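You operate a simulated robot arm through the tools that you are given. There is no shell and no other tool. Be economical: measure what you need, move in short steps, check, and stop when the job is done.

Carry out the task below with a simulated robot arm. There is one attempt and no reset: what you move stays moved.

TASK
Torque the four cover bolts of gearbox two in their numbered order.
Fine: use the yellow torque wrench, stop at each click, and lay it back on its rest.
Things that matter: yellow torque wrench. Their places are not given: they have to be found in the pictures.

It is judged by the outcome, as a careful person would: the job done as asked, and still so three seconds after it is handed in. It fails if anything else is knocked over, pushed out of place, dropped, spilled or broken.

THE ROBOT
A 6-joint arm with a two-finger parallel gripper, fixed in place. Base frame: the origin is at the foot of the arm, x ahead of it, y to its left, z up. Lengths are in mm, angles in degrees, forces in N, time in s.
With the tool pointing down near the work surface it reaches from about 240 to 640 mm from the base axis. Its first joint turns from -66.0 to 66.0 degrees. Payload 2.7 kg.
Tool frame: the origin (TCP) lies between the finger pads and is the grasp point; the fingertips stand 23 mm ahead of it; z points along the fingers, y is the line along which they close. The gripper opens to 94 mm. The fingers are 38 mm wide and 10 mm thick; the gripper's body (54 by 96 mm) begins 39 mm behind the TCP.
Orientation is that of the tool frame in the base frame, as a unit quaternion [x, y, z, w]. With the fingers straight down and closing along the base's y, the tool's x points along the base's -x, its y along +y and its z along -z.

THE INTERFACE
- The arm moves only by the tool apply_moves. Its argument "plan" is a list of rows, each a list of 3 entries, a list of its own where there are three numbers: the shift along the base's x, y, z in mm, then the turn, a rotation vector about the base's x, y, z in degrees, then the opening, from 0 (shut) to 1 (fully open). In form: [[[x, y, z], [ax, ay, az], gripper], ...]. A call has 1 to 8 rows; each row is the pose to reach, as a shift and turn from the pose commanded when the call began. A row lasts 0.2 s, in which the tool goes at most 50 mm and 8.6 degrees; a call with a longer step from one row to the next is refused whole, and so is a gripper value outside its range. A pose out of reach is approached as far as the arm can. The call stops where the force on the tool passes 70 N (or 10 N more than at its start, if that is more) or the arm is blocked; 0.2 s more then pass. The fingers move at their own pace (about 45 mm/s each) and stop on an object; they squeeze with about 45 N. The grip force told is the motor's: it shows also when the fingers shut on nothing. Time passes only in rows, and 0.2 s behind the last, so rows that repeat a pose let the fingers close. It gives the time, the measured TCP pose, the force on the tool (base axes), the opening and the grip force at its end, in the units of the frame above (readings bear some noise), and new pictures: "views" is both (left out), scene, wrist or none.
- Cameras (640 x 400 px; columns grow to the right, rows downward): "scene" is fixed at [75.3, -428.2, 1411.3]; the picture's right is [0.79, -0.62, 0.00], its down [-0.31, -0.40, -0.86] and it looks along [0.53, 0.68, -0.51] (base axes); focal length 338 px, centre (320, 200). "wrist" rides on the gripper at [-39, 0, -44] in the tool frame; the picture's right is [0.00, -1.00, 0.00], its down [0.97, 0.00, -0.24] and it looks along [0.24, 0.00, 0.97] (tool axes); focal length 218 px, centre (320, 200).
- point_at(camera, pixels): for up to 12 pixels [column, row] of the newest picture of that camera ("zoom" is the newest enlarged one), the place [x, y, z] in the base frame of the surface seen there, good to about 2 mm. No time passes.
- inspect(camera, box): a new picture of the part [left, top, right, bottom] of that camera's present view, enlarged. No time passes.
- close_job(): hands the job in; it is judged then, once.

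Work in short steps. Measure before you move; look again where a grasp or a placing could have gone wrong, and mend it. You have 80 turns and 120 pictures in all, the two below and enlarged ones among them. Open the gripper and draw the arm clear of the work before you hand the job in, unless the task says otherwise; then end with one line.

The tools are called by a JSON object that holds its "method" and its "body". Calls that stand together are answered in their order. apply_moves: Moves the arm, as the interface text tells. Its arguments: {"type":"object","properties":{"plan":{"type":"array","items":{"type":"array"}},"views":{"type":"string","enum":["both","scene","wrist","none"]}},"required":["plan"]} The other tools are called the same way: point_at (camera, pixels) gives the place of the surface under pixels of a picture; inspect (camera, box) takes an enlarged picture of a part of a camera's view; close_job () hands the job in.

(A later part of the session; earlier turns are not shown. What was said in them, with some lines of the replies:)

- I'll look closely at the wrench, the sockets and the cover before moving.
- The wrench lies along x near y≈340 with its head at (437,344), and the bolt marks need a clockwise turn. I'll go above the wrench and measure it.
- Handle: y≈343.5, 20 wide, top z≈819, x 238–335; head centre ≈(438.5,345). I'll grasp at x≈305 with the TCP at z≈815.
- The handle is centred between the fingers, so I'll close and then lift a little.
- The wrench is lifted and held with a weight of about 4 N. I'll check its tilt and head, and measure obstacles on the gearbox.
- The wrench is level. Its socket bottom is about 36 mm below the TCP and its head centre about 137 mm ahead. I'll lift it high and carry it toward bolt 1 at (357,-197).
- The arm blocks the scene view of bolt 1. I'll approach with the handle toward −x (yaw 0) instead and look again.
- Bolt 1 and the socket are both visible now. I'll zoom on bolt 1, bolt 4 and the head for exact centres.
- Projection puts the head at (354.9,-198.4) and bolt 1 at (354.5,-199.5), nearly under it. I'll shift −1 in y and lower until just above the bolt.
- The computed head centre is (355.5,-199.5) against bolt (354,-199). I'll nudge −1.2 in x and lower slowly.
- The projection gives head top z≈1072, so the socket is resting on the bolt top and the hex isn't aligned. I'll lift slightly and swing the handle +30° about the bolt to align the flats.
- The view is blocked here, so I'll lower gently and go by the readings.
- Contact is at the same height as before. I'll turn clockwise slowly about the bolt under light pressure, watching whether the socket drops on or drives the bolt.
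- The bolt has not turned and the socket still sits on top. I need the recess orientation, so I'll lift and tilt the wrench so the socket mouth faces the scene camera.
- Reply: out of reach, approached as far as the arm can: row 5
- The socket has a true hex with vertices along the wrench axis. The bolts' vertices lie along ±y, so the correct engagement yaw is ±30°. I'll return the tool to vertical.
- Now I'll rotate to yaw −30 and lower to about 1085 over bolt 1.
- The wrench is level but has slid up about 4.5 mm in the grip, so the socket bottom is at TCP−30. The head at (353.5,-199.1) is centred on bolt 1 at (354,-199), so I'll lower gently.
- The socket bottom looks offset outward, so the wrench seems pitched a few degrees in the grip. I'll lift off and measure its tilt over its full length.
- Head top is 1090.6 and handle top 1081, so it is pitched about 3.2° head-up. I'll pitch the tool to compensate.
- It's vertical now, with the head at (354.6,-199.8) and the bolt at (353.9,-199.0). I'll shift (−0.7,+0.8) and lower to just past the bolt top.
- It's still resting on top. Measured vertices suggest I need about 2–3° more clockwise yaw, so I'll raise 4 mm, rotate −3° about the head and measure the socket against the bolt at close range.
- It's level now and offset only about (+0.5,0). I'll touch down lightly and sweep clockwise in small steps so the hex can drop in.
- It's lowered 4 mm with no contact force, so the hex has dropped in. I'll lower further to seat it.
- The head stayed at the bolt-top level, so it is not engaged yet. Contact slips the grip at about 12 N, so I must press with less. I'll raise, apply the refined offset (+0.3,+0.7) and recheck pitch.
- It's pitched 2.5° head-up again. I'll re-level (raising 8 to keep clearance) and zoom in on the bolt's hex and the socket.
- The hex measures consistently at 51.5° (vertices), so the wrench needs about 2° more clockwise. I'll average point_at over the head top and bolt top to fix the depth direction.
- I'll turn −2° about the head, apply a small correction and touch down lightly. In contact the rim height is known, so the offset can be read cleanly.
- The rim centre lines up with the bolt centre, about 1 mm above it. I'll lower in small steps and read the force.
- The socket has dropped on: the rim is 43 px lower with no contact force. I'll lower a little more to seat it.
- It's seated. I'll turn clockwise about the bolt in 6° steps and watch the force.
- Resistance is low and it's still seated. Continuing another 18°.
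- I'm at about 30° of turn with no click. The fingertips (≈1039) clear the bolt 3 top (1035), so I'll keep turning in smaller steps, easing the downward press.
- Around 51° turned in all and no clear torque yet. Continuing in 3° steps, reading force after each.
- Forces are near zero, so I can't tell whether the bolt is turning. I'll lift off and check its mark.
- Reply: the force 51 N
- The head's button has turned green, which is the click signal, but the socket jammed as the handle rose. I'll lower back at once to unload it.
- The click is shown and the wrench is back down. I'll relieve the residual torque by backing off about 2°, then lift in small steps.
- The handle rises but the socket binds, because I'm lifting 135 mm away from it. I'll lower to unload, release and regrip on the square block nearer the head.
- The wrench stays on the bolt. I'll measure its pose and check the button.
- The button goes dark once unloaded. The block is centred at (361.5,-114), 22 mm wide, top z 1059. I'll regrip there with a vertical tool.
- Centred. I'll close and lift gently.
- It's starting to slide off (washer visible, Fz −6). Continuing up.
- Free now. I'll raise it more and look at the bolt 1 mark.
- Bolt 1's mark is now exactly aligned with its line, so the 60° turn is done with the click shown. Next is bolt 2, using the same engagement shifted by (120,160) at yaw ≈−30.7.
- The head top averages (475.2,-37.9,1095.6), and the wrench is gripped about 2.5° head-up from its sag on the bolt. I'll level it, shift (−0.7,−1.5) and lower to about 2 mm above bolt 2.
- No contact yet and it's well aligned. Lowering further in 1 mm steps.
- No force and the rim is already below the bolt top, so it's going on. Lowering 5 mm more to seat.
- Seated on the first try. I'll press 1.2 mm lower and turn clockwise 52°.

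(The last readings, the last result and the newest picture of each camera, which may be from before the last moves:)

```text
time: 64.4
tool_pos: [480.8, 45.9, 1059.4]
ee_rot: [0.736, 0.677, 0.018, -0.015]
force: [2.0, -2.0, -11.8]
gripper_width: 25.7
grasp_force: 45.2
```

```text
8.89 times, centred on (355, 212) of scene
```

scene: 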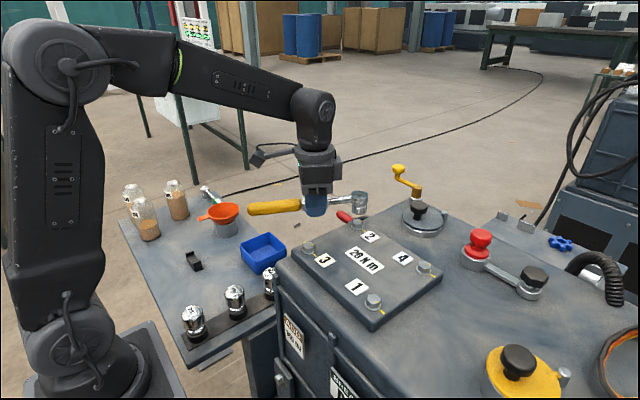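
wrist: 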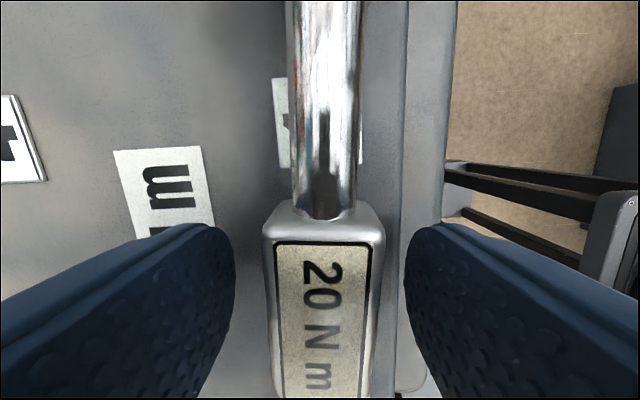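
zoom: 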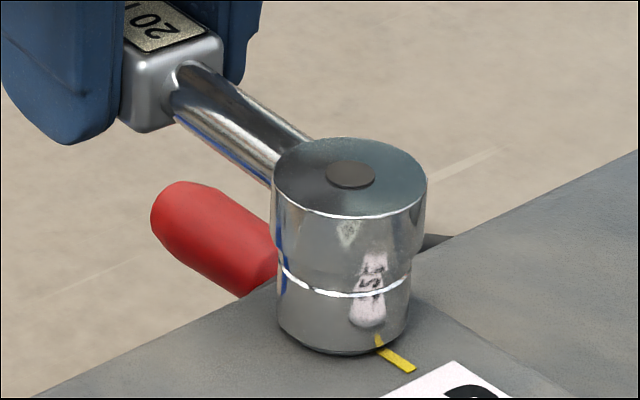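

{"method": "apply_moves", "body": {"plan": [[[1.5, 0, -0.5], [0, 0, -1], 0], [[3, -0.1, -1], [0, 0, -2], 0], [[4.5, -0.3, -1], [0, 0, -3], 0]], "views": "none"}}

{"method": "inspect", "body": {"camera": "scene", "box": [330, 190, 380, 235]}}

```text
time: 65.2
tool_pos: [487.2, 44.7, 1059.9]
ee_rot: [0.754, 0.657, 0.02, -0.013]
force: [-0.8, -4.2, -13.1]
gripper_width: 25.8
grasp_force: 44.8
```

```text
8.89 times, centred on (355, 212) of scene
```

zoom: 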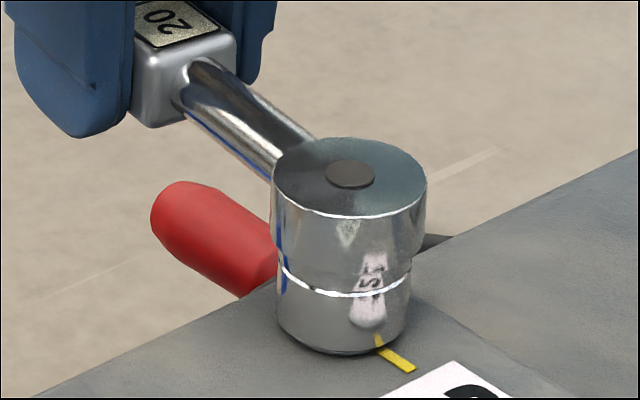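

{"method": "apply_moves", "body": {"plan": [[[1.5, -0.2, -0.7], [0, 0, -1], 0], [[3, -0.4, -1.2], [0, 0, -2], 0], [[4.4, -0.7, -1.5], [0, 0, -3], 0], [[5.9, -1.0, -1.5], [0, 0, -4], 0]], "views": "none"}}

{"method": "inspect", "body": {"camera": "scene", "box": [320, 180, 380, 235]}}

```text
time: 66.2
tool_pos: [492.7, 44.0, 1059.6]
ee_rot: [0.775, 0.631, 0.021, -0.01]
force: [-3.8, -0.8, 5.9]
gripper_width: 25.6
grasp_force: 44.9
```

```text
7.27 times, centred on (350, 208) of scene
```

zoom: 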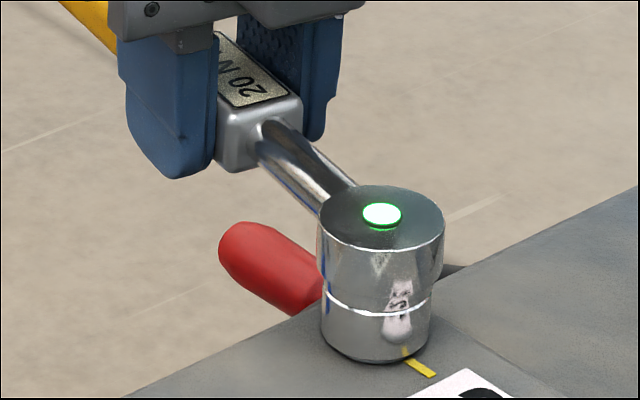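

Green, so I stop at the click. I'll back off 4° to unload, then lift gently.

{"method": "apply_moves", "body": {"plan": [[[-3, 0.5, 1], [0, 0, 2], 0], [[-5.9, 1.0, 1.5], [0, 0, 4], 0], [[-5.9, 1.0, 4], [0, 0, 4], 0], [[-5.9, 1.0, 8], [0, 0, 4], 0], [[-5.9, 1.0, 12], [0, 0, 4], 0]], "views": "none"}}

{"method": "inspect", "body": {"camera": "scene", "box": [325, 190, 385, 240]}}

```text
time: 67.4
tool_pos: [486.0, 44.5, 1071.0]
ee_rot: [0.753, 0.658, 0.019, -0.013]
force: [-0.2, -0.8, -3.3]
gripper_width: 25.5
grasp_force: 45.4
```

```text
8.00 times, centred on (355, 215) of scene
```

zoom: 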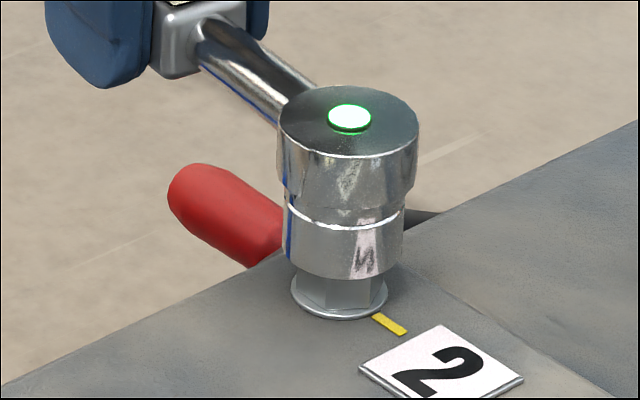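

Free with the click confirmed. I'll raise and check bolt 2's mark and the wrench's yaw in the grip.

{"method": "apply_moves", "body": {"plan": [[[0, 0, 15], [0, 0, 0], 0], [[0, 0, 30], [0, 0, 0], 0], [[0, 0, 30], [0, 0, 0], 0]], "views": "wrist"}}

{"method": "inspect", "body": {"camera": "scene", "box": [325, 185, 385, 235]}}

{"method": "point_at", "body": {"camera": "zoom", "pixels": [[298, 45], [415, 45], [350, 20], [355, 68], [250, 5], [300, 30], [330, 225], [340, 240], [320, 235]]}}

```text
time: 68.2
tool_pos: [485.3, 44.7, 1100.8]
ee_rot: [0.753, 0.658, 0.02, -0.013]
force: [0.0, 0.7, -2.7]
gripper_width: 25.8
grasp_force: 44.7
```

wrist: 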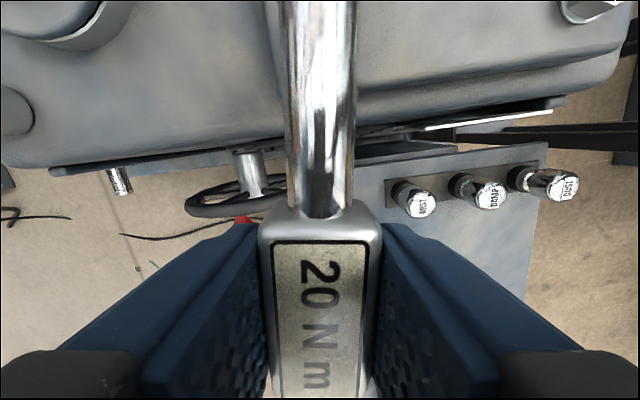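

```text
8.00 times, centred on (355, 210) of scene
```

zoom: 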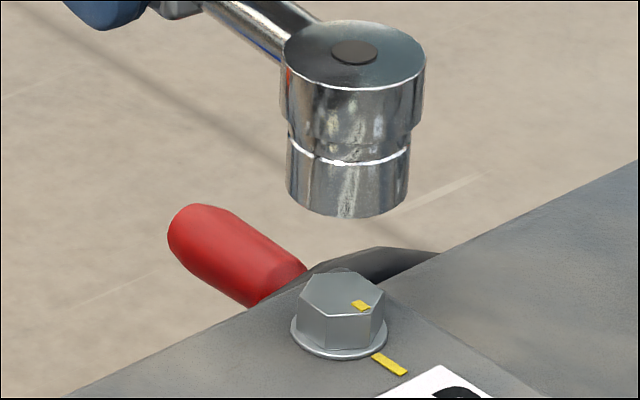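

```text
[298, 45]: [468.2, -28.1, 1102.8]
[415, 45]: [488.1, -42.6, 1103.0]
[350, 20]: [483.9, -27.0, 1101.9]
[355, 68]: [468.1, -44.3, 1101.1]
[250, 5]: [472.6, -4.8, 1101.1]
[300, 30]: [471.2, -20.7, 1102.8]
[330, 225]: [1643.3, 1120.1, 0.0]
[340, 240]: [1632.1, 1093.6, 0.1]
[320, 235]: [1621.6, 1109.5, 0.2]
```

{"method": "inspect", "body": {"camera": "scene", "box": [344, 209, 370, 235]}}

```text
15.38 times, centred on (357, 222) of scene
```

zoom: 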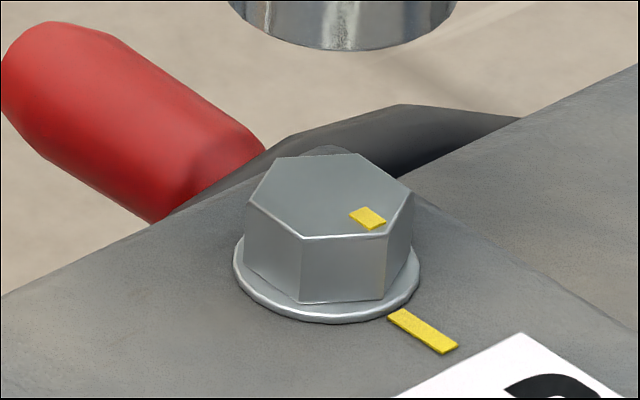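

Bolt 2's mark is aligned too. Moving to bolt 3 with the same engagement: TCP (282.2, 3.3), yaw −30.7.

{"method": "apply_moves", "body": {"plan": [[[-25, -5, 5], [0, 0, 8.4], 0], [[-51, -10, 8], [0, 0, 16.8], 0], [[-77, -16, 8], [0, 0, 25.2], 0], [[-102, -21, 8], [0, 0, 33.6], 0], [[-128, -26, 8], [0, 0, 42], 0], [[-153, -31, 5], [0, 0, 50.3], 0], [[-179, -36, 0], [0, 0, 58.7], 0], [[-203.3, -41.4, -10], [0, 0, 67], 0]], "views": "none"}}

{"method": "apply_moves", "body": {"plan": [[[0, 0, -8], [0, 0, 0], 0], [[0, 0, -15], [0, 0, 0], 0], [[0, 0, -17], [0, 0, 0], 0], [[0, 0, -17], [0, 0, 0], 0]], "views": "scene"}}

{"method": "inspect", "body": {"camera": "scene", "box": [290, 215, 330, 265]}}

```text
time: 70.0
tool_pos: [281.1, 4.1, 1090.8]
ee_rot: [0.263, 0.965, 0.01, -0.022]
force: [0.1, 0.2, -3.1]
gripper_width: 25.7
grasp_force: 45.2
```

```text
time: 71.0
tool_pos: [282.9, 3.2, 1071.3]
ee_rot: [0.265, 0.964, 0.009, -0.021]
force: [0.3, -0.1, -2.6]
gripper_width: 25.4
grasp_force: 44.7
```

scene: 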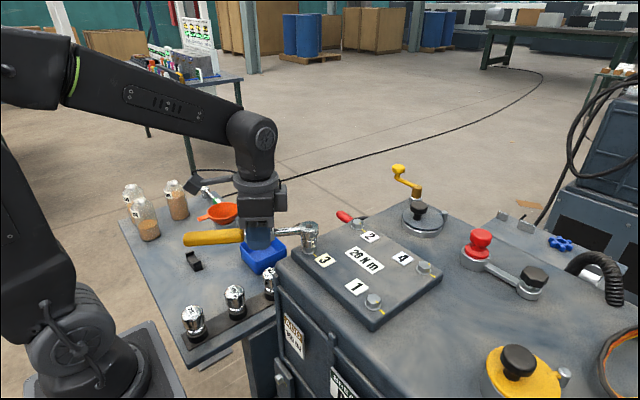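

```text
8.00 times, centred on (310, 240) of scene
```

zoom: 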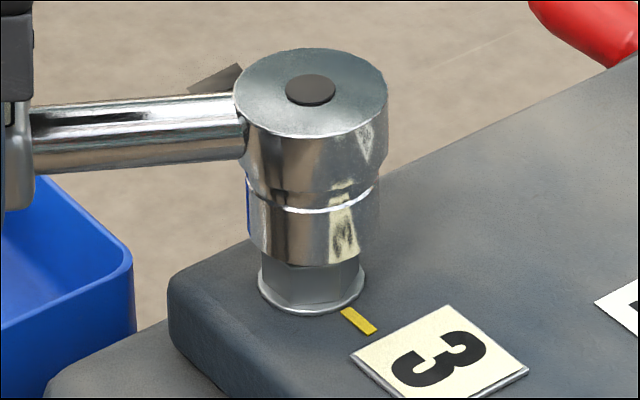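

It looks well aligned over bolt 3. Lowering in small steps.

{"method": "apply_moves", "body": {"plan": [[[0, 0, -1.5], [0, 0, 0], 0], [[0, 0, -3], [0, 0, 0], 0], [[0, 0, -4], [0, 0, 0], 0], [[0, 0, -5], [0, 0, 0], 0]], "views": "none"}}

{"method": "inspect", "body": {"camera": "scene", "box": [290, 215, 330, 265]}}

```text
time: 72.0
tool_pos: [282.9, 3.3, 1069.0]
ee_rot: [0.265, 0.964, 0.01, -0.021]
force: [-6.4, 2.8, 9.9]
gripper_width: 25.9
grasp_force: 45.0
```

```text
8.00 times, centred on (310, 240) of scene
```

zoom: 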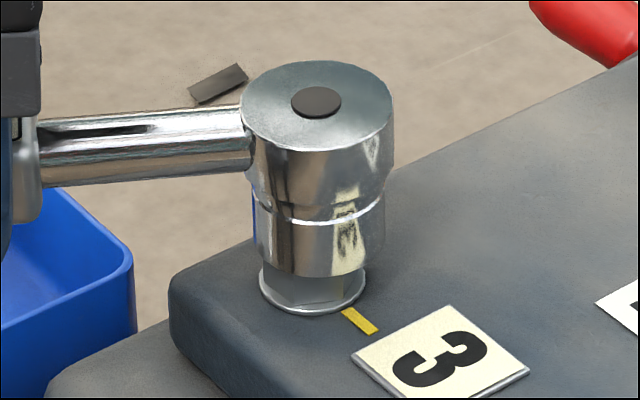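

Contact at about 10 N means it's resting on top. I'll ease the pressure and sweep clockwise a few degrees under light contact.

{"method": "apply_moves", "body": {"plan": [[[0, 0, 1], [0, 0, 0], 0], [[0.8, 1.3, 0.8], [0, 0, -1], 0], [[1.5, 2.5, 0.8], [0, 0, -2], 0], [[2.4, 3.8, 0.6], [0, 0, -3], 0], [[3.2, 5.0, 0.6], [0, 0, -4], 0], [[4.0, 6.2, 0.4], [0, 0, -5], 0], [[4.0, 6.2, 0], [0, 0, -5], 0]], "views": "none"}}

{"method": "inspect", "body": {"camera": "scene", "box": [296, 232, 322, 258]}}

```text
time: 73.6
tool_pos: [286.9, 9.4, 1069.4]
ee_rot: [0.306, 0.952, 0.011, -0.021]
force: [3.0, -5.3, 4.8]
gripper_width: 25.9
grasp_force: 44.8
```

```text
15.38 times, centred on (309, 245) of scene
```

zoom: 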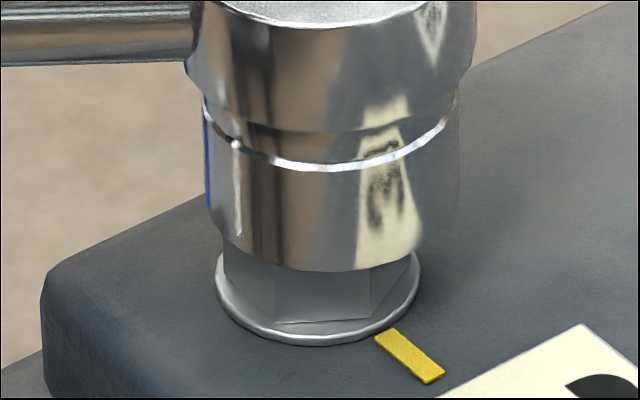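

The hex angle now matches, but the socket sits about 1.5 mm to the right. I'll lift 4 mm and shift (−1.0,+0.8), then look.

{"method": "apply_moves", "body": {"plan": [[[0, 0, 3], [0, 0, 0], 0], [[-0.5, 0.4, 5], [0, 0, 0], 0], [[-0.5, 0.4, 5], [0, 0, 0], 0]], "views": "none"}}

{"method": "inspect", "body": {"camera": "scene", "box": [292, 215, 328, 261]}}

{"method": "point_at", "body": {"camera": "zoom", "pixels": [[250, 100], [390, 100], [320, 65], [320, 135], [285, 80], [355, 120], [285, 120], [355, 80], [120, 145], [60, 150]]}}

```text
time: 74.4
tool_pos: [285.6, 10.1, 1073.2]
ee_rot: [0.306, 0.952, 0.011, -0.021]
force: [-0.6, 0.7, -2.8]
gripper_width: 25.6
grasp_force: 44.9
```

```text
8.70 times, centred on (310, 238) of scene
```

zoom: 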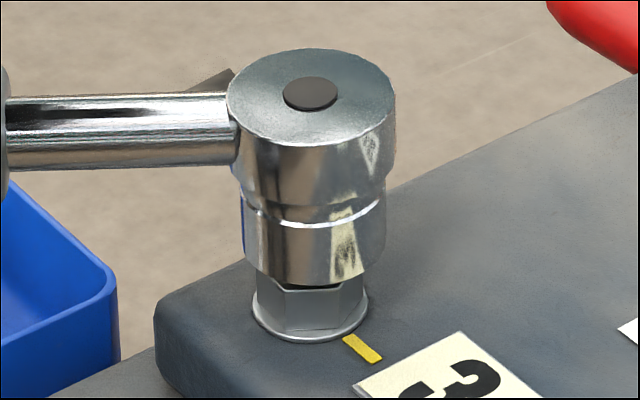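

```text
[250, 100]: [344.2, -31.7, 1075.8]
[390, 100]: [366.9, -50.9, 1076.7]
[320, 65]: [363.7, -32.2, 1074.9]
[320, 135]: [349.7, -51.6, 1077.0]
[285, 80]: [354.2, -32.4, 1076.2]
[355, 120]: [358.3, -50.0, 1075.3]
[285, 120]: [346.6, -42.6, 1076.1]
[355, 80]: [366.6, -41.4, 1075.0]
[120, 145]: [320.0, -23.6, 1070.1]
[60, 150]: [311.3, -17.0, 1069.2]
```

It's vertical, with an offset of about 1 mm along the wrench axis and slightly far. I'll shift (−1.3,−0.1) and lower gently.

{"method": "apply_moves", "body": {"plan": [[[-1.3, -0.1, -1], [0, 0, 0], 0], [[-1.3, -0.1, -2], [0, 0, 0], 0], [[-1.3, -0.1, -3], [0, 0, 0], 0], [[-1.3, -0.1, -3.8], [0, 0, 0], 0]], "views": "none"}}

{"method": "inspect", "body": {"camera": "scene", "box": [292, 215, 328, 261]}}

```text
time: 75.4
tool_pos: [285.5, 9.7, 1070.0]
ee_rot: [0.307, 0.951, 0.01, -0.022]
force: [-0.2, -0.9, -3.3]
gripper_width: 25.7
grasp_force: 45.3
```

```text
8.70 times, centred on (310, 238) of scene
```

zoom: 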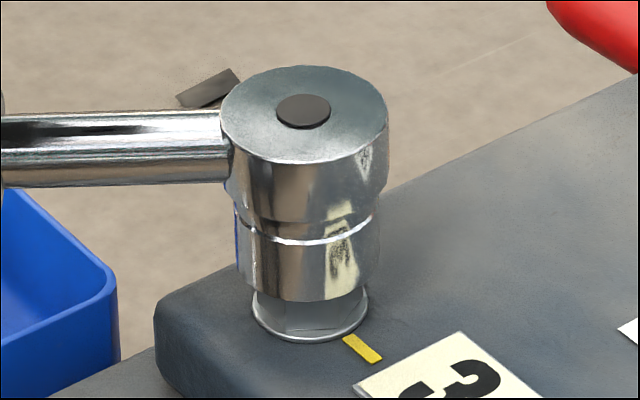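

Centred with no contact force. Lowering more.

{"method": "apply_moves", "body": {"plan": [[[0.2, -0.1, -1.5], [0, 0, 0], 0], [[0.2, -0.1, -3], [0, 0, 0], 0], [[0.2, -0.1, -4.5], [0, 0, 0], 0], [[0.2, -0.1, -5.5], [0, 0, 0], 0]], "views": "none"}}

{"method": "inspect", "body": {"camera": "scene", "box": [292, 215, 328, 261]}}

```text
time: 76.4
tool_pos: [284.9, 9.6, 1064.1]
ee_rot: [0.306, 0.952, 0.011, -0.022]
force: [0.1, -0.2, -3.4]
gripper_width: 25.8
grasp_force: 45.2
```

```text
8.70 times, centred on (310, 238) of scene
```

zoom: 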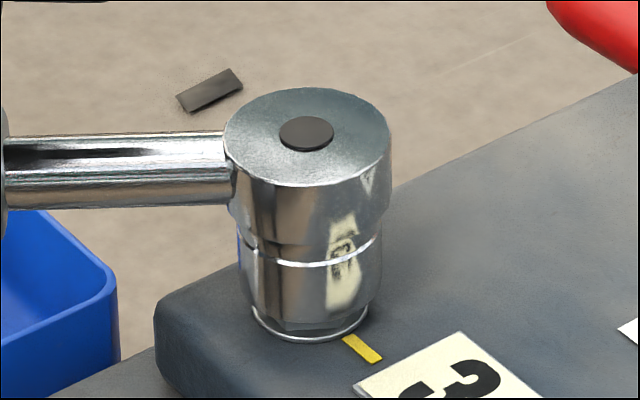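

It's on the bolt. I'll seat 2 mm more and turn 54° clockwise.

{"method": "apply_moves", "body": {"plan": [[[0, 0, -2], [0, 0, 0], 0], [[6.45, 8.1, -2.3], [0, 0, -7], 0], [[14.95, 16.3, -2.3], [0, 0, -15], 0], [[24.5, 23.3, -2.3], [0, 0, -23], 0], [[34.95, 28.85, -2.3], [0, 0, -31], 0], [[46.1, 32.9, -2.3], [0, 0, -39], 0], [[57.65, 35.4, -2.3], [0, 0, -47], 0], [[68, 36.2, -2.3], [0, 0, -54], 0]], "views": "none"}}

{"method": "inspect", "body": {"camera": "scene", "box": [280, 205, 340, 265]}}

```text
time: 78.2
tool_pos: [353.9, 45.9, 1061.4]
ee_rot: [0.706, 0.708, 0.018, -0.014]
force: [2.5, 6.9, -1.8]
gripper_width: 25.8
grasp_force: 45.1
```

```text
6.67 times, centred on (310, 235) of scene
```

zoom: 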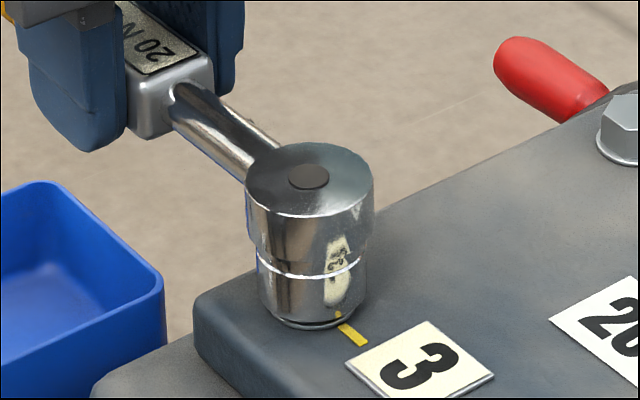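

{"method": "apply_moves", "body": {"plan": [[[2.9, 0.8, 0], [0, 0, -2], 0], [[5.9, 0.7, 0], [0, 0, -4], 0], [[8.9, 0.5, 0], [0, 0, -6], 0], [[11.8, 0.2, 0], [0, 0, -8], 0]], "views": "none"}}

{"method": "inspect", "body": {"camera": "scene", "box": [280, 205, 340, 265]}}

```text
time: 79.2
tool_pos: [366.1, 44.7, 1061.0]
ee_rot: [0.753, 0.658, 0.019, -0.012]
force: [13.9, -14.7, -17.6]
gripper_width: 25.9
grasp_force: 45.1
```

```text
6.67 times, centred on (310, 235) of scene
5 turns are left
```

zoom: 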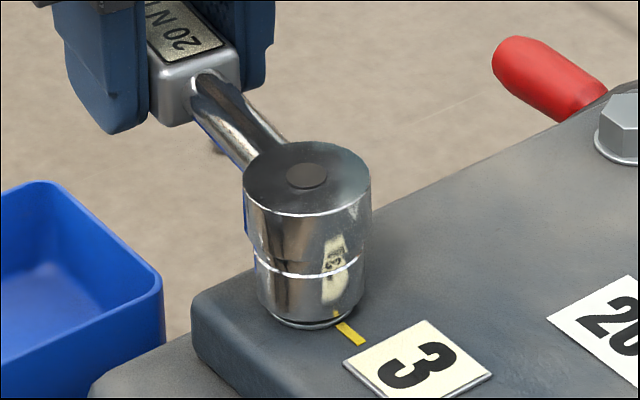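

Torque is building at yaw −97.7 (force 24 N), and turns are short, so I'll batch. The batch finishes bolt 3 to the click, backs off, lifts, and moves to hover over bolt 4 with measurements.

{"method": "apply_moves", "body": {"plan": [[[2.2, -0.3, -0.8], [0, 0, -1.5], 0], [[4.4, -0.7, -1.3], [0, 0, -3], 0], [[6.6, -1.1, -1.5], [0, 0, -4.5], 0], [[8.7, -1.6, -1.5], [0, 0, -6], 0]], "views": "none"}}

{"method": "inspect", "body": {"camera": "scene", "box": [280, 205, 340, 265]}}

{"method": "apply_moves", "body": {"plan": [[[-3.7, 0.7, 1], [0, 0, 2.5], 0], [[-7.3, 1.4, 1.5], [0, 0, 5], 0], [[-7.3, 1.4, 4], [0, 0, 5], 0], [[-7.3, 1.4, 8], [0, 0, 5], 0], [[-7.3, 1.4, 12], [0, 0, 5], 0], [[-7.3, 1.4, 28], [0, 0, 5], 0], [[-7.3, 1.4, 45], [0, 0, 5], 0]], "views": "none"}}

{"method": "inspect", "body": {"camera": "scene", "box": [280, 205, 340, 265]}}

{"method": "apply_moves", "body": {"plan": [[[4.3, -25, 0], [0, 0, 8.4], 0], [[8.6, -50, 0], [0, 0, 16.8], 0], [[12.9, -75, 0], [0, 0, 25.2], 0], [[17.2, -100, 0], [0, 0, 33.6], 0], [[21.6, -125, 0], [0, 0, 42], 0], [[25.9, -150, 0], [0, 0, 50.4], 0], [[30.2, -175, 0], [0, 0, 58.8], 0], [[34.5, -200.5, 0], [0, 0, 67.2], 0]], "views": "none"}}

{"method": "apply_moves", "body": {"plan": [[[0, 0, -12], [0, 0, 0], 0], [[0, 0, -24], [0, 0, 0], 0], [[0, 0, -29], [0, 0, 0], 0], [[0, 0, -29], [0, 0, 0], 0]], "views": "none"}}

{"method": "inspect", "body": {"camera": "scene", "box": [405, 230, 450, 280]}}

{"method": "point_at", "body": {"camera": "zoom", "pixels": [[276, 114], [376, 114], [326, 84], [326, 144], [296, 99], [356, 129], [296, 129], [356, 99], [326, 114]]}}

{"method": "inspect", "body": {"camera": "scene", "box": [411, 254, 437, 280]}}

```text
time: 80.2
tool_pos: [374.3, 44.7, 1060.5]
ee_rot: [0.786, 0.618, 0.021, -0.01]
force: [2.4, -12.8, 10.2]
gripper_width: 25.7
grasp_force: 44.8
```

```text
6.67 times, centred on (310, 235) of scene
```

zoom: 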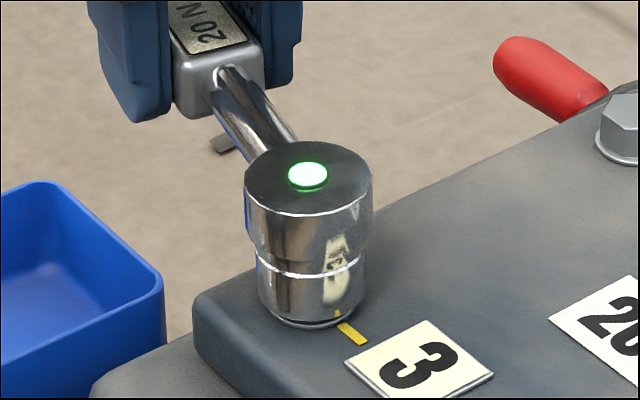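

```text
time: 81.8
tool_pos: [365.4, 47.9, 1106.2]
ee_rot: [0.758, 0.651, 0.021, -0.012]
force: [-0.2, -0.5, -2.5]
gripper_width: 25.9
grasp_force: 44.5
```

```text
6.67 times, centred on (310, 235) of scene
```

zoom: 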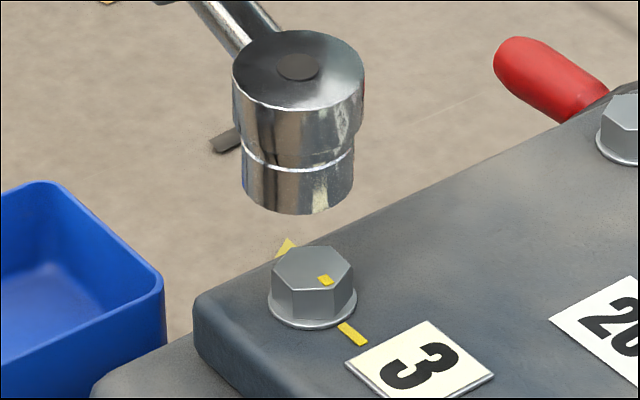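

```text
time: 83.6
tool_pos: [401.0, -155.2, 1105.7]
ee_rot: [0.271, 0.962, 0.01, -0.022]
force: [1.2, -1.0, -3.5]
gripper_width: 25.8
grasp_force: 45.0
```

```text
time: 84.6
tool_pos: [401.0, -154.5, 1077.9]
ee_rot: [0.271, 0.962, 0.009, -0.019]
force: [-14.5, 4.8, 19.4]
gripper_width: 26.0
grasp_force: 45.2
```

```text
8.00 times, centred on (428, 255) of scene
```

zoom: 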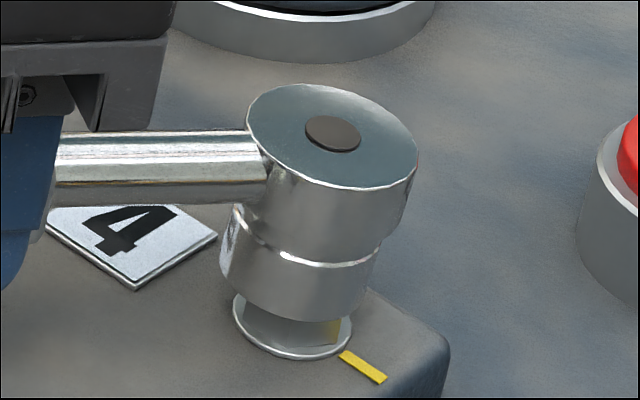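

```text
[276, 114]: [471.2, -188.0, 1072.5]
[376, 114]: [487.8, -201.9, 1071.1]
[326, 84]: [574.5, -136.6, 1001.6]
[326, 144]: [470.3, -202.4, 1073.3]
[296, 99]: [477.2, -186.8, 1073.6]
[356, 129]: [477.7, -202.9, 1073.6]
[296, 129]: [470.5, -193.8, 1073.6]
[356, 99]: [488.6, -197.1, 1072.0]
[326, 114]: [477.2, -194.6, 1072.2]
```

```text
15.38 times, centred on (424, 267) of scene
4 turns are left
```

zoom: 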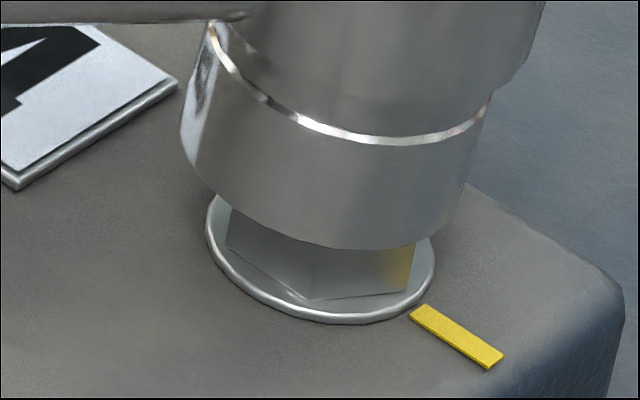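

Bolt 3 clicked green and its mark is aligned. At bolt 4 the wrench has slid down and pitched about 2° head-down in the grip, so it touched early. I'll lift, re-level, correct (−1.1,+0.9), touch lightly and do a small search.

{"method": "apply_moves", "body": {"plan": [[[0, 0, 4], [-0.6, -1.0, 0], 0], [[-1.1, 0.9, 5], [-1.15, -1.9, 0], 0], [[-1.1, 0.9, 3], [-1.15, -1.9, 0], 0], [[-1.1, 0.9, 1], [-1.15, -1.9, 0], 0], [[-1.1, 0.9, 1], [-1.15, -1.9, 0], 0]], "views": "none"}}

{"method": "inspect", "body": {"camera": "scene", "box": [405, 230, 450, 280]}}

{"method": "apply_moves", "body": {"plan": [[[0, 0, -1.2], [0, 0, 0], 0], [[0, 0, -2.4], [0, 0, 0], 0], [[0, 0, -3.2], [0, 0, 0], 0]], "views": "none"}}

{"method": "apply_moves", "body": {"plan": [[[0.6, 0, -0.3], [0, 0, 0], 0], [[0.4, 0.6, -0.5], [0, 0, 1], 0], [[-0.6, 0.6, -0.5], [0, 0, 1], 0], [[-0.8, -0.4, -0.5], [0, 0, 0], 0], [[0, -0.8, -0.7], [0, 0, -1], 0], [[0.8, -0.6, -0.7], [0, 0, -1], 0], [[0, 0, -0.7], [0, 0, 0], 0]], "views": "none"}}

{"method": "inspect", "body": {"camera": "scene", "box": [405, 230, 450, 280]}}

{"method": "point_at", "body": {"camera": "zoom", "pixels": [[280, 140], [380, 140], [330, 115], [330, 165], [300, 125], [360, 155], [300, 155], [360, 125], [330, 140]]}}

{"method": "inspect", "body": {"camera": "scene", "box": [411, 254, 437, 280]}}

```text
time: 85.8
tool_pos: [399.5, -153.5, 1076.1]
ee_rot: [0.271, 0.962, 0.005, -0.004]
force: [0.0, -0.3, -3.3]
gripper_width: 25.8
grasp_force: 45.1
```

```text
8.00 times, centred on (428, 255) of scene
```

zoom: 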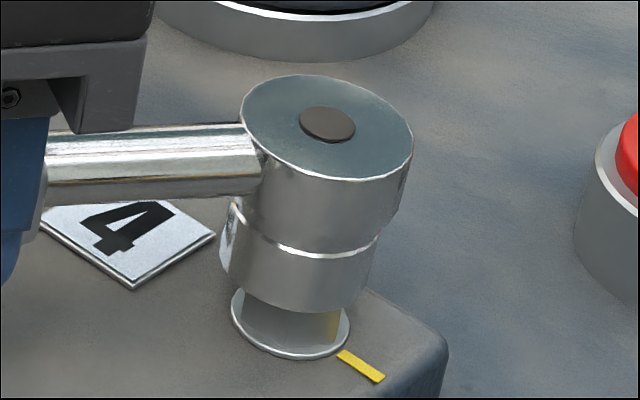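

```text
time: 86.6
tool_pos: [400.1, -154.4, 1073.0]
ee_rot: [0.272, 0.962, 0.004, -0.003]
force: [-1.6, 0.6, 0.3]
gripper_width: 25.8
grasp_force: 45.3
```

```text
time: 88.2
tool_pos: [399.2, -155.3, 1073.8]
ee_rot: [0.273, 0.962, 0.004, -0.002]
force: [-1.3, -2.2, 6.3]
gripper_width: 25.8
grasp_force: 45.2
```

```text
8.00 times, centred on (428, 255) of scene
```

zoom: 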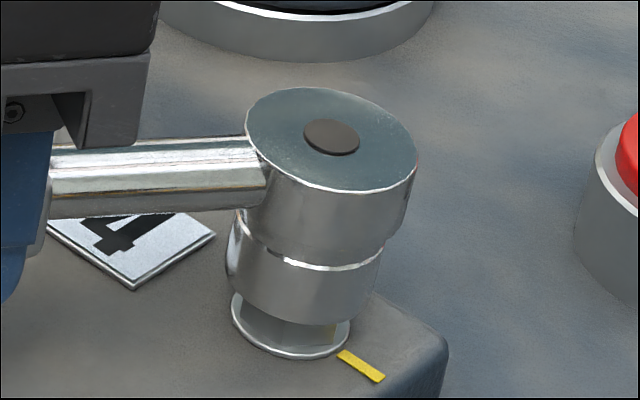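

```text
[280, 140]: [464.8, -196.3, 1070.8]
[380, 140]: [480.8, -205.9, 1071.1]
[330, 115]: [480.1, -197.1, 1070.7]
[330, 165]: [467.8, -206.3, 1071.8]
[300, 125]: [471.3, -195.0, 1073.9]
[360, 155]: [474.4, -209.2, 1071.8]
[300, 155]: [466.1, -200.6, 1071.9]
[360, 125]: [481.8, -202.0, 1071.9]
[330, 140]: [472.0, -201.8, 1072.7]
```

```text
15.38 times, centred on (424, 267) of scene
3 turns are left
```

zoom: 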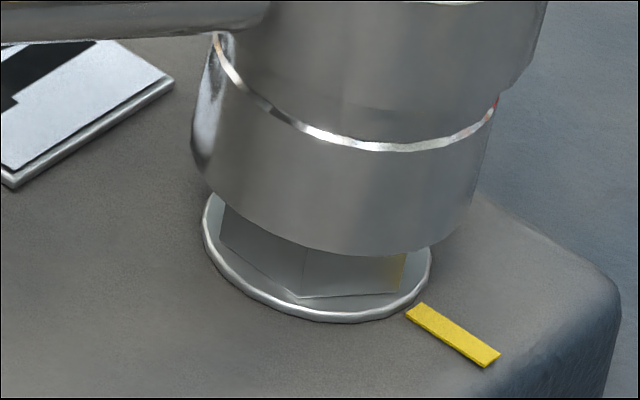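

Not on yet (about 9 N resting), and it looks within a fraction of a millimetre. I'll probe a small grid of offsets with gentle pecks and read the force at each: about +6 N means resting, about −3 N means it dropped in.

{"method": "apply_moves", "body": {"plan": [[[0, 0, 3], [0, 0, 0], 0], [[0, 0, 3], [0, 0, 0], 0], [[0, 0, 1], [0, 0, 0], 0], [[0, 0, 0], [0, 0, 0], 0]], "views": "none"}}

{"method": "apply_moves", "body": {"plan": [[[0, 0, 3], [0, 0, 0], 0], [[-0.64, -0.48, 3], [0, 0, 0], 0], [[-0.64, -0.48, 1], [0, 0, 0], 0], [[-0.64, -0.48, 0], [0, 0, 0], 0]], "views": "none"}}

{"method": "apply_moves", "body": {"plan": [[[0, 0, 3], [0, 0, 0], 0], [[1.28, 0.96, 3], [0, 0, 0], 0], [[1.28, 0.96, 1], [0, 0, 0], 0], [[1.28, 0.96, 0], [0, 0, 0], 0]], "views": "none"}}

{"method": "apply_moves", "body": {"plan": [[[0, 0, 3], [0, 0, 0], 0], [[-1.11, -0.11, 3], [0, 0, 0], 0], [[-1.11, -0.11, 1], [0, 0, 0], 0], [[-1.11, -0.11, 0], [0, 0, 0], 0]], "views": "none"}}

{"method": "apply_moves", "body": {"plan": [[[0, 0, 3], [0, 0, 0], 0], [[0.94, -0.74, 3], [0, 0, 0], 0], [[0.94, -0.74, 1], [0, 0, 0], 0], [[0.94, -0.74, 0], [0, 0, 0], 0]], "views": "none"}}

{"method": "apply_moves", "body": {"plan": [[[0, 0, 3], [0, 0, 0], 0], [[-1.58, 0.26, 3], [0, 0, 0], 0], [[-1.58, 0.26, 1], [0, 0, 0], 0], [[-1.58, 0.26, 0], [0, 0, 0], 0]], "views": "none"}}

{"method": "apply_moves", "body": {"plan": [[[0, 0, 3], [0, 0, 0], 0], [[1.28, 0.96, 3], [0, 0, 0], 0], [[1.28, 0.96, 1], [0, 0, 0], 0], [[1.28, 0.96, 0], [0, 0, 0], 0]], "views": "none"}}

{"method": "apply_moves", "body": {"plan": [[[0, 0, 3], [0, 0, 0], 0], [[-0.34, -1.7, 3], [0, 0, 0], 0], [[-0.34, -1.7, 1], [0, 0, 0], 0], [[-0.34, -1.7, 0], [0, 0, 0], 0]], "views": "none"}}

{"method": "apply_moves", "body": {"plan": [[[0, 0, 3], [0, 0, 0], 0], [[1.28, 0.96, 3], [0, 0, 0], 0], [[1.28, 0.96, 1], [0, 0, 0], 0], [[1.28, 0.96, 0], [0, 0, 0], 0]], "views": "none"}}

{"method": "apply_moves", "body": {"plan": [[[0, 0, 3], [0, 0, 0], 0], [[-3.01, -3.41, 3], [0, 0, 2.5], 0], [[-3.01, -3.41, 1], [0, 0, 2.5], 0], [[-3.01, -3.41, 0], [0, 0, 2.5], 0]], "views": "none"}}

{"method": "apply_moves", "body": {"plan": [[[0, 0, 3], [0, 0, 0], 0], [[3.9, 6.5, 3], [0, 0, -5], 0], [[3.9, 6.5, 1], [0, 0, -5], 0], [[3.9, 6.5, 0], [0, 0, -5], 0]], "views": "none"}}

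{"method": "inspect", "body": {"camera": "scene", "box": [405, 230, 450, 280]}}

{"method": "inspect", "body": {"camera": "scene", "box": [411, 254, 437, 280]}}

```text
time: 89.2
tool_pos: [399.9, -153.5, 1073.4]
ee_rot: [0.272, 0.962, 0.004, -0.001]
force: [-5.6, 1.6, 2.8]
gripper_width: 25.9
grasp_force: 44.7
```

```text
time: 90.2
tool_pos: [399.3, -155.2, 1072.5]
ee_rot: [0.27, 0.963, 0.005, -0.001]
force: [-0.6, 2.4, 3.3]
gripper_width: 25.7
grasp_force: 45.1
```

```text
time: 91.2
tool_pos: [400.6, -152.7, 1073.0]
ee_rot: [0.271, 0.962, 0.004, -0.003]
force: [-3.9, 0.6, 1.5]
gripper_width: 25.6
grasp_force: 44.3
```

```text
time: 92.2
tool_pos: [400.2, -152.5, 1074.1]
ee_rot: [0.271, 0.962, 0.004, -0.002]
force: [-2.7, 0.3, 1.3]
gripper_width: 25.7
grasp_force: 45.5
```

```text
time: 93.2
tool_pos: [400.5, -153.1, 1073.7]
ee_rot: [0.271, 0.963, 0.005, -0.002]
force: [0.5, -0.9, -0.6]
gripper_width: 25.5
grasp_force: 44.9
```

```text
time: 94.2
tool_pos: [398.6, -154.0, 1073.9]
ee_rot: [0.272, 0.962, 0.004, -0.003]
force: [-2.7, 0.7, 1.2]
gripper_width: 25.5
grasp_force: 45.0
```

```text
time: 95.2
tool_pos: [400.2, -151.7, 1073.9]
ee_rot: [0.272, 0.962, 0.004, -0.003]
force: [-3.4, 0.1, 0.8]
gripper_width: 26.0
grasp_force: 45.4
```

```text
time: 96.2
tool_pos: [399.5, -154.9, 1074.7]
ee_rot: [0.272, 0.962, 0.005, -0.003]
force: [-0.8, 1.4, -2.9]
gripper_width: 25.6
grasp_force: 45.4
```

```text
time: 97.2
tool_pos: [401.6, -153.9, 1074.5]
ee_rot: [0.272, 0.962, 0.004, -0.003]
force: [-2.3, 1.5, 1.5]
gripper_width: 25.8
grasp_force: 45.0
```

```text
time: 98.2
tool_pos: [398.1, -156.4, 1074.3]
ee_rot: [0.25, 0.968, 0.004, -0.003]
force: [-3.6, 1.0, 1.3]
gripper_width: 25.7
grasp_force: 45.5
```

```text
time: 99.2
tool_pos: [401.3, -150.4, 1074.2]
ee_rot: [0.292, 0.956, 0.004, -0.001]
force: [-1.1, 0.1, 2.6]
gripper_width: 25.7
grasp_force: 44.8
```

```text
8.00 times, centred on (428, 255) of scene
```

zoom: 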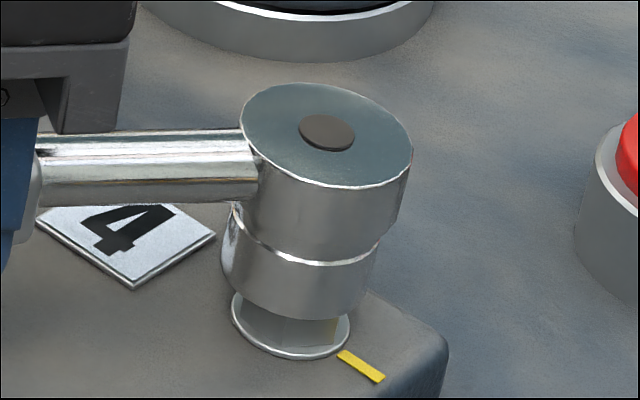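

```text
15.38 times, centred on (424, 267) of scene
2 turns are left
```

zoom: 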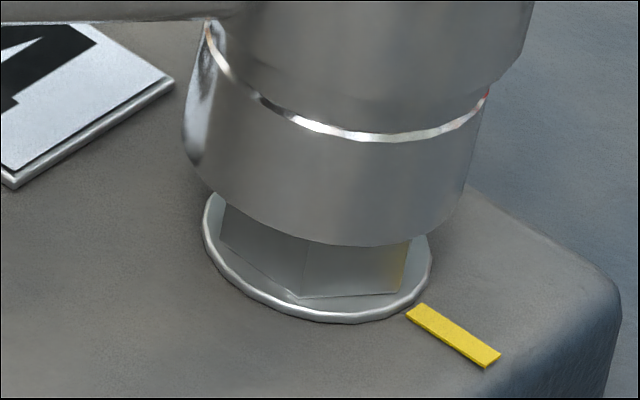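

Peck 8 (offset −0.17,−0.85) read −2.9 N, meaning free, so that is the engagement point. This batch engages there, seats, turns to the click, backs off, lifts, and carries the wrench to its rest. It then lays it down, releases and retracts.

{"method": "apply_moves", "body": {"plan": [[[0, 0, 3], [0, 0, 0], 0], [[-2.17, -4.05, 3], [0, 0, 2.5], 0], [[-2.17, -4.05, 0.5], [0, 0, 2.5], 0], [[-2.17, -4.05, -0.7], [0, 0, 2.5], 0], [[-1.93, -4.24, -1.2], [0, 0, 2.5], 0], [[-2.4, -4.3, -1.5], [0, 0, 2.5], 0], [[-2.17, -4.05, -2], [0, 0, 2.5], 0]], "views": "none"}}

{"method": "apply_moves", "body": {"plan": [[[0, 0, -1.5], [0, 0, 0], 0], [[0, 0, -3], [0, 0, 0], 0], [[0, 0, -4.5], [0, 0, 0], 0], [[0, 0, -6], [0, 0, 0], 0], [[0, 0, -7.5], [0, 0, 0], 0]], "views": "none"}}

{"method": "inspect", "body": {"camera": "scene", "box": [405, 230, 450, 280]}}

{"method": "apply_moves", "body": {"plan": [[[6.85, 9.85, 0], [0, 0, -8], 0], [[15.05, 18.65, 0], [0, 0, -16], 0], [[24.4, 26.2, 0], [0, 0, -24], 0], [[34.65, 32.4, 0], [0, 0, -32], 0], [[45.7, 37.1, 0], [0, 0, -40], 0], [[57.25, 40.2, 0], [0, 0, -48], 0], [[69.2, 41.7, 0], [0, 0, -56], 0]], "views": "none"}}

{"method": "apply_moves", "body": {"plan": [[[4.5, 0, 0], [0, 0, -3], 0], [[9, 0, 0], [0, 0, -6], 0], [[12, -0.2, 0], [0, 0, -8], 0], [[15, -0.5, 0], [0, 0, -10], 0], [[18, -0.9, 0], [0, 0, -12], 0], [[20.9, -1.4, 0], [0, 0, -14], 0], [[23.8, -2.05, 0], [0, 0, -16], 0]], "views": "none"}}

{"method": "inspect", "body": {"camera": "scene", "box": [390, 220, 450, 280]}}

{"method": "apply_moves", "body": {"plan": [[[-3.7, 0.7, 0.5], [0, 0, 2.5], 0], [[-7.35, 1.35, 1], [0, 0, 5], 0], [[-7.35, 1.35, 4], [0, 0, 5], 0], [[-7.35, 1.35, 8], [0, 0, 5], 0], [[-7.35, 1.35, 13], [0, 0, 5], 0], [[-7.35, 1.35, 28], [0, 0, 5], 0], [[-7.35, 1.35, 45], [0, 0, 5], 0]], "views": "none"}}

{"method": "inspect", "body": {"camera": "scene", "box": [390, 220, 450, 280]}}

{"method": "apply_moves", "body": {"plan": [[[-10.8, 37.4, 10], [0, 0, 7.79], 0], [[-21.6, 74.7, 20], [0, 0, 15.58], 0], [[-32.5, 112.1, 30], [0, 0, 23.37], 0], [[-43.3, 149.4, 30], [0, 0, 31.17], 0], [[-54.1, 186.8, 30], [0, 0, 38.96], 0], [[-64.9, 224.2, 30], [0, 0, 46.75], 0]], "views": "none"}}

{"method": "apply_moves", "body": {"plan": [[[-10.8, 37.4, 0], [0, 0, 7.79], 0], [[-21.6, 74.7, 0], [0, 0, 15.58], 0], [[-32.5, 112.1, 0], [0, 0, 23.37], 0], [[-43.3, 149.4, 0], [0, 0, 31.17], 0], [[-54.1, 186.8, 0], [0, 0, 38.96], 0], [[-64.9, 224.2, 0], [0, 0, 46.75], 0], [[-64.9, 224.2, 0], [0, 0, 46.75], 0]], "views": "none"}}

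{"method": "apply_moves", "body": {"plan": [[[0, 0, -42], [0, 0, 0], 0], [[0, 0, -84], [0, 0, 0], 0], [[0, 0, -126], [0, 0, 0], 0], [[0, 0, -168], [0, 0, 0], 0], [[0, 0, -210], [0, 0, 0], 0], [[0, 0, -252], [0, 0, 0], 0], [[0, 0, -290], [0, 0, 0], 0]], "views": "none"}}

{"method": "apply_moves", "body": {"plan": [[[0, 0, -10], [0, 0, 0], 0], [[0, 0, -18], [0, 0, 0], 0], [[0, 0, -23], [0, 0, 0], 0], [[0, 0, -26], [0, 0, 0], 0], [[0, 0, -28], [0, 0, 0], 0], [[0, 0, -29], [0, 0, 0], 0]], "views": "scene"}}

{"method": "apply_moves", "body": {"plan": [[[0, 0, 0], [0, 0, 0], 0.2], [[0, 0, 0], [0, 0, 0], 0.4], [[0, 0, 0], [0, 0, 0], 0.5], [[0, 0, 0], [0, 0, 0], 0.5], [[0, 0, 0], [0, 0, 0], 0.5]], "views": "none"}}

{"method": "apply_moves", "body": {"plan": [[[0, 0, 20], [0, 0, 0], 0.5], [[0, 0, 50], [0, 0, 0], 0.5], [[0, 0, 95], [0, 0, 0], 0.5], [[0, 0, 140], [0, 0, 0], 0.5], [[0, 0, 185], [0, 0, 0], 0.5], [[0, 0, 230], [0, 0, 0], 0.5]], "views": "both"}}

{"method": "inspect", "body": {"camera": "scene", "box": [160, 190, 300, 290]}}

```text
time: 100.8
tool_pos: [399.4, -153.7, 1072.0]
ee_rot: [0.271, 0.963, 0.004, -0.002]
force: [-13.2, 4.3, 17.4]
gripper_width: 25.8
grasp_force: 45.4
```

```text
time: 102.0
tool_pos: [399.7, -154.1, 1063.0]
ee_rot: [0.271, 0.962, 0.005, -0.005]
force: [-0.3, 0.5, -2.5]
gripper_width: 25.5
grasp_force: 45.2
```

```text
8.00 times, centred on (428, 255) of scene
```

zoom: 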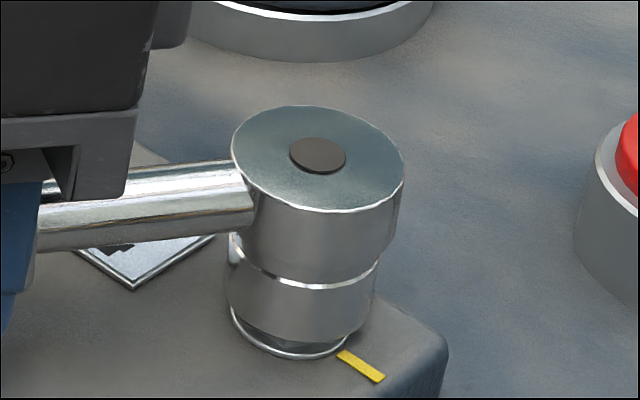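

```text
time: 103.6
tool_pos: [470.8, -111.7, 1062.6]
ee_rot: [0.691, 0.723, 0.007, -0.001]
force: [11.9, 8.5, -16.4]
gripper_width: 25.5
grasp_force: 45.3
```

```text
time: 105.2
tool_pos: [493.6, -114.6, 1064.5]
ee_rot: [0.785, 0.62, 0.008, 0.001]
force: [19.7, 13.0, -6.9]
gripper_width: 25.9
grasp_force: 44.9
```

```text
6.67 times, centred on (420, 250) of scene
```

zoom: 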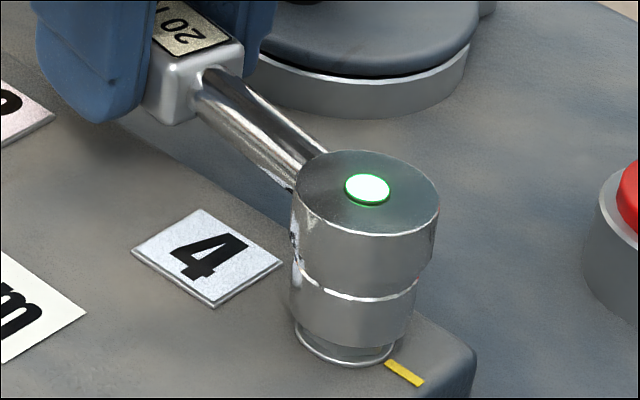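

```text
time: 106.8
tool_pos: [485.3, -114.3, 1109.5]
ee_rot: [0.757, 0.653, 0.005, 0.001]
force: [0.0, -0.2, -3.3]
gripper_width: 25.6
grasp_force: 44.8
```

```text
6.67 times, centred on (420, 250) of scene
```

zoom: 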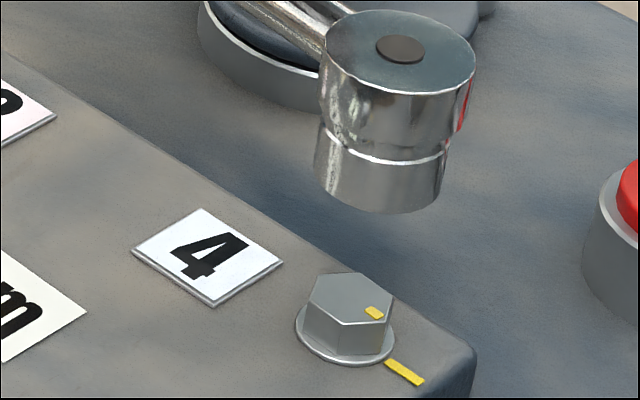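

```text
time: 108.2
tool_pos: [419.4, 111.4, 1142.1]
ee_rot: [0.435, 0.9, 0.004, -0.002]
force: [-0.7, -0.5, -2.2]
gripper_width: 25.7
grasp_force: 45.0
```

```text
time: 109.8
tool_pos: [357.7, 335.4, 1141.3]
ee_rot: [0.043, 0.999, 0.003, -0.004]
force: [0.2, 0.3, -3.1]
gripper_width: 25.6
grasp_force: 44.5
```

```text
time: 111.4
tool_pos: [356.8, 334.1, 849.1]
ee_rot: [0.043, 0.999, 0.006, -0.004]
force: [-1.2, -0.4, -3.1]
gripper_width: 25.5
grasp_force: 45.1
```

```text
time: 112.8
tool_pos: [355.8, 335.1, 820.1]
ee_rot: [0.045, 0.999, 0.005, -0.005]
force: [0.0, -0.3, -2.6]
gripper_width: 25.7
grasp_force: 45.2
```

scene: 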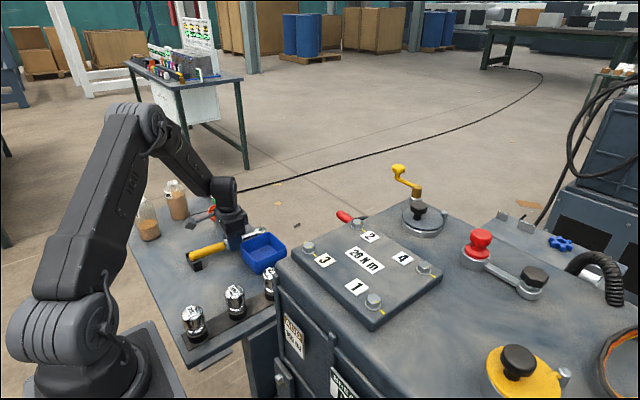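

```text
time: 114.0
tool_pos: [355.7, 334.9, 820.0]
ee_rot: [0.043, 0.999, 0.004, -0.004]
force: [-0.6, -1.2, -0.2]
gripper_width: 46.9
grasp_force: 0.2
```

```text
time: 115.4
tool_pos: [356.8, 335.2, 1049.6]
ee_rot: [0.044, 0.999, 0.004, -0.004]
force: [-0.1, -0.4, -0.4]
gripper_width: 47.0
grasp_force: 0.1
```

scene: 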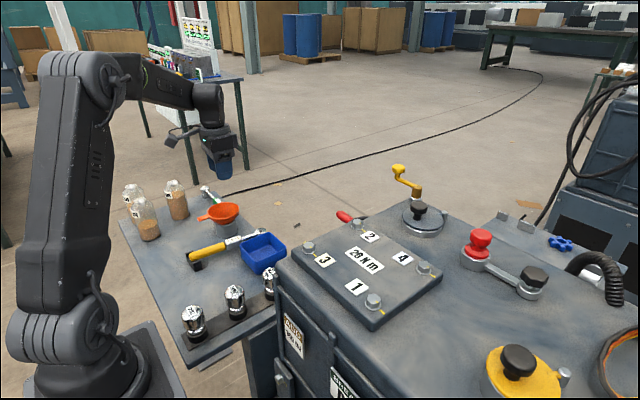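
wrist: 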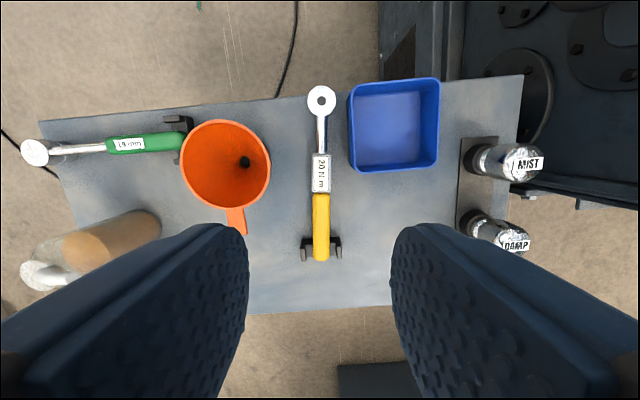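

```text
4.00 times, centred on (230, 240) of scene
1 turns are left
```

zoom: 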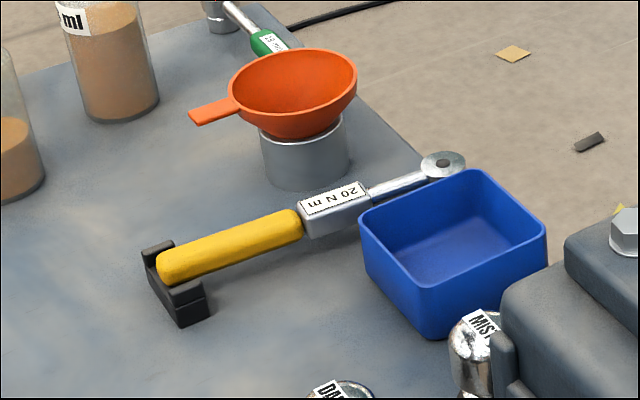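

Bolt 4 showed green and its mark is aligned. The wrench is back on its rest, the gripper is open and the arm is clear, so I'm handing in.

{"method": "close_job", "body": {}}

```text
The job is handed in.
```

I torqued all four cover bolts in order 1–2–3–4 with the yellow torque wrench. Each showed the green click light and its mark ended lined up or very nearly so; bolt 1's light came on only while I was lifting the wrench off, not at the end of its turn. The wrench is back on its rest and the arm is clear.
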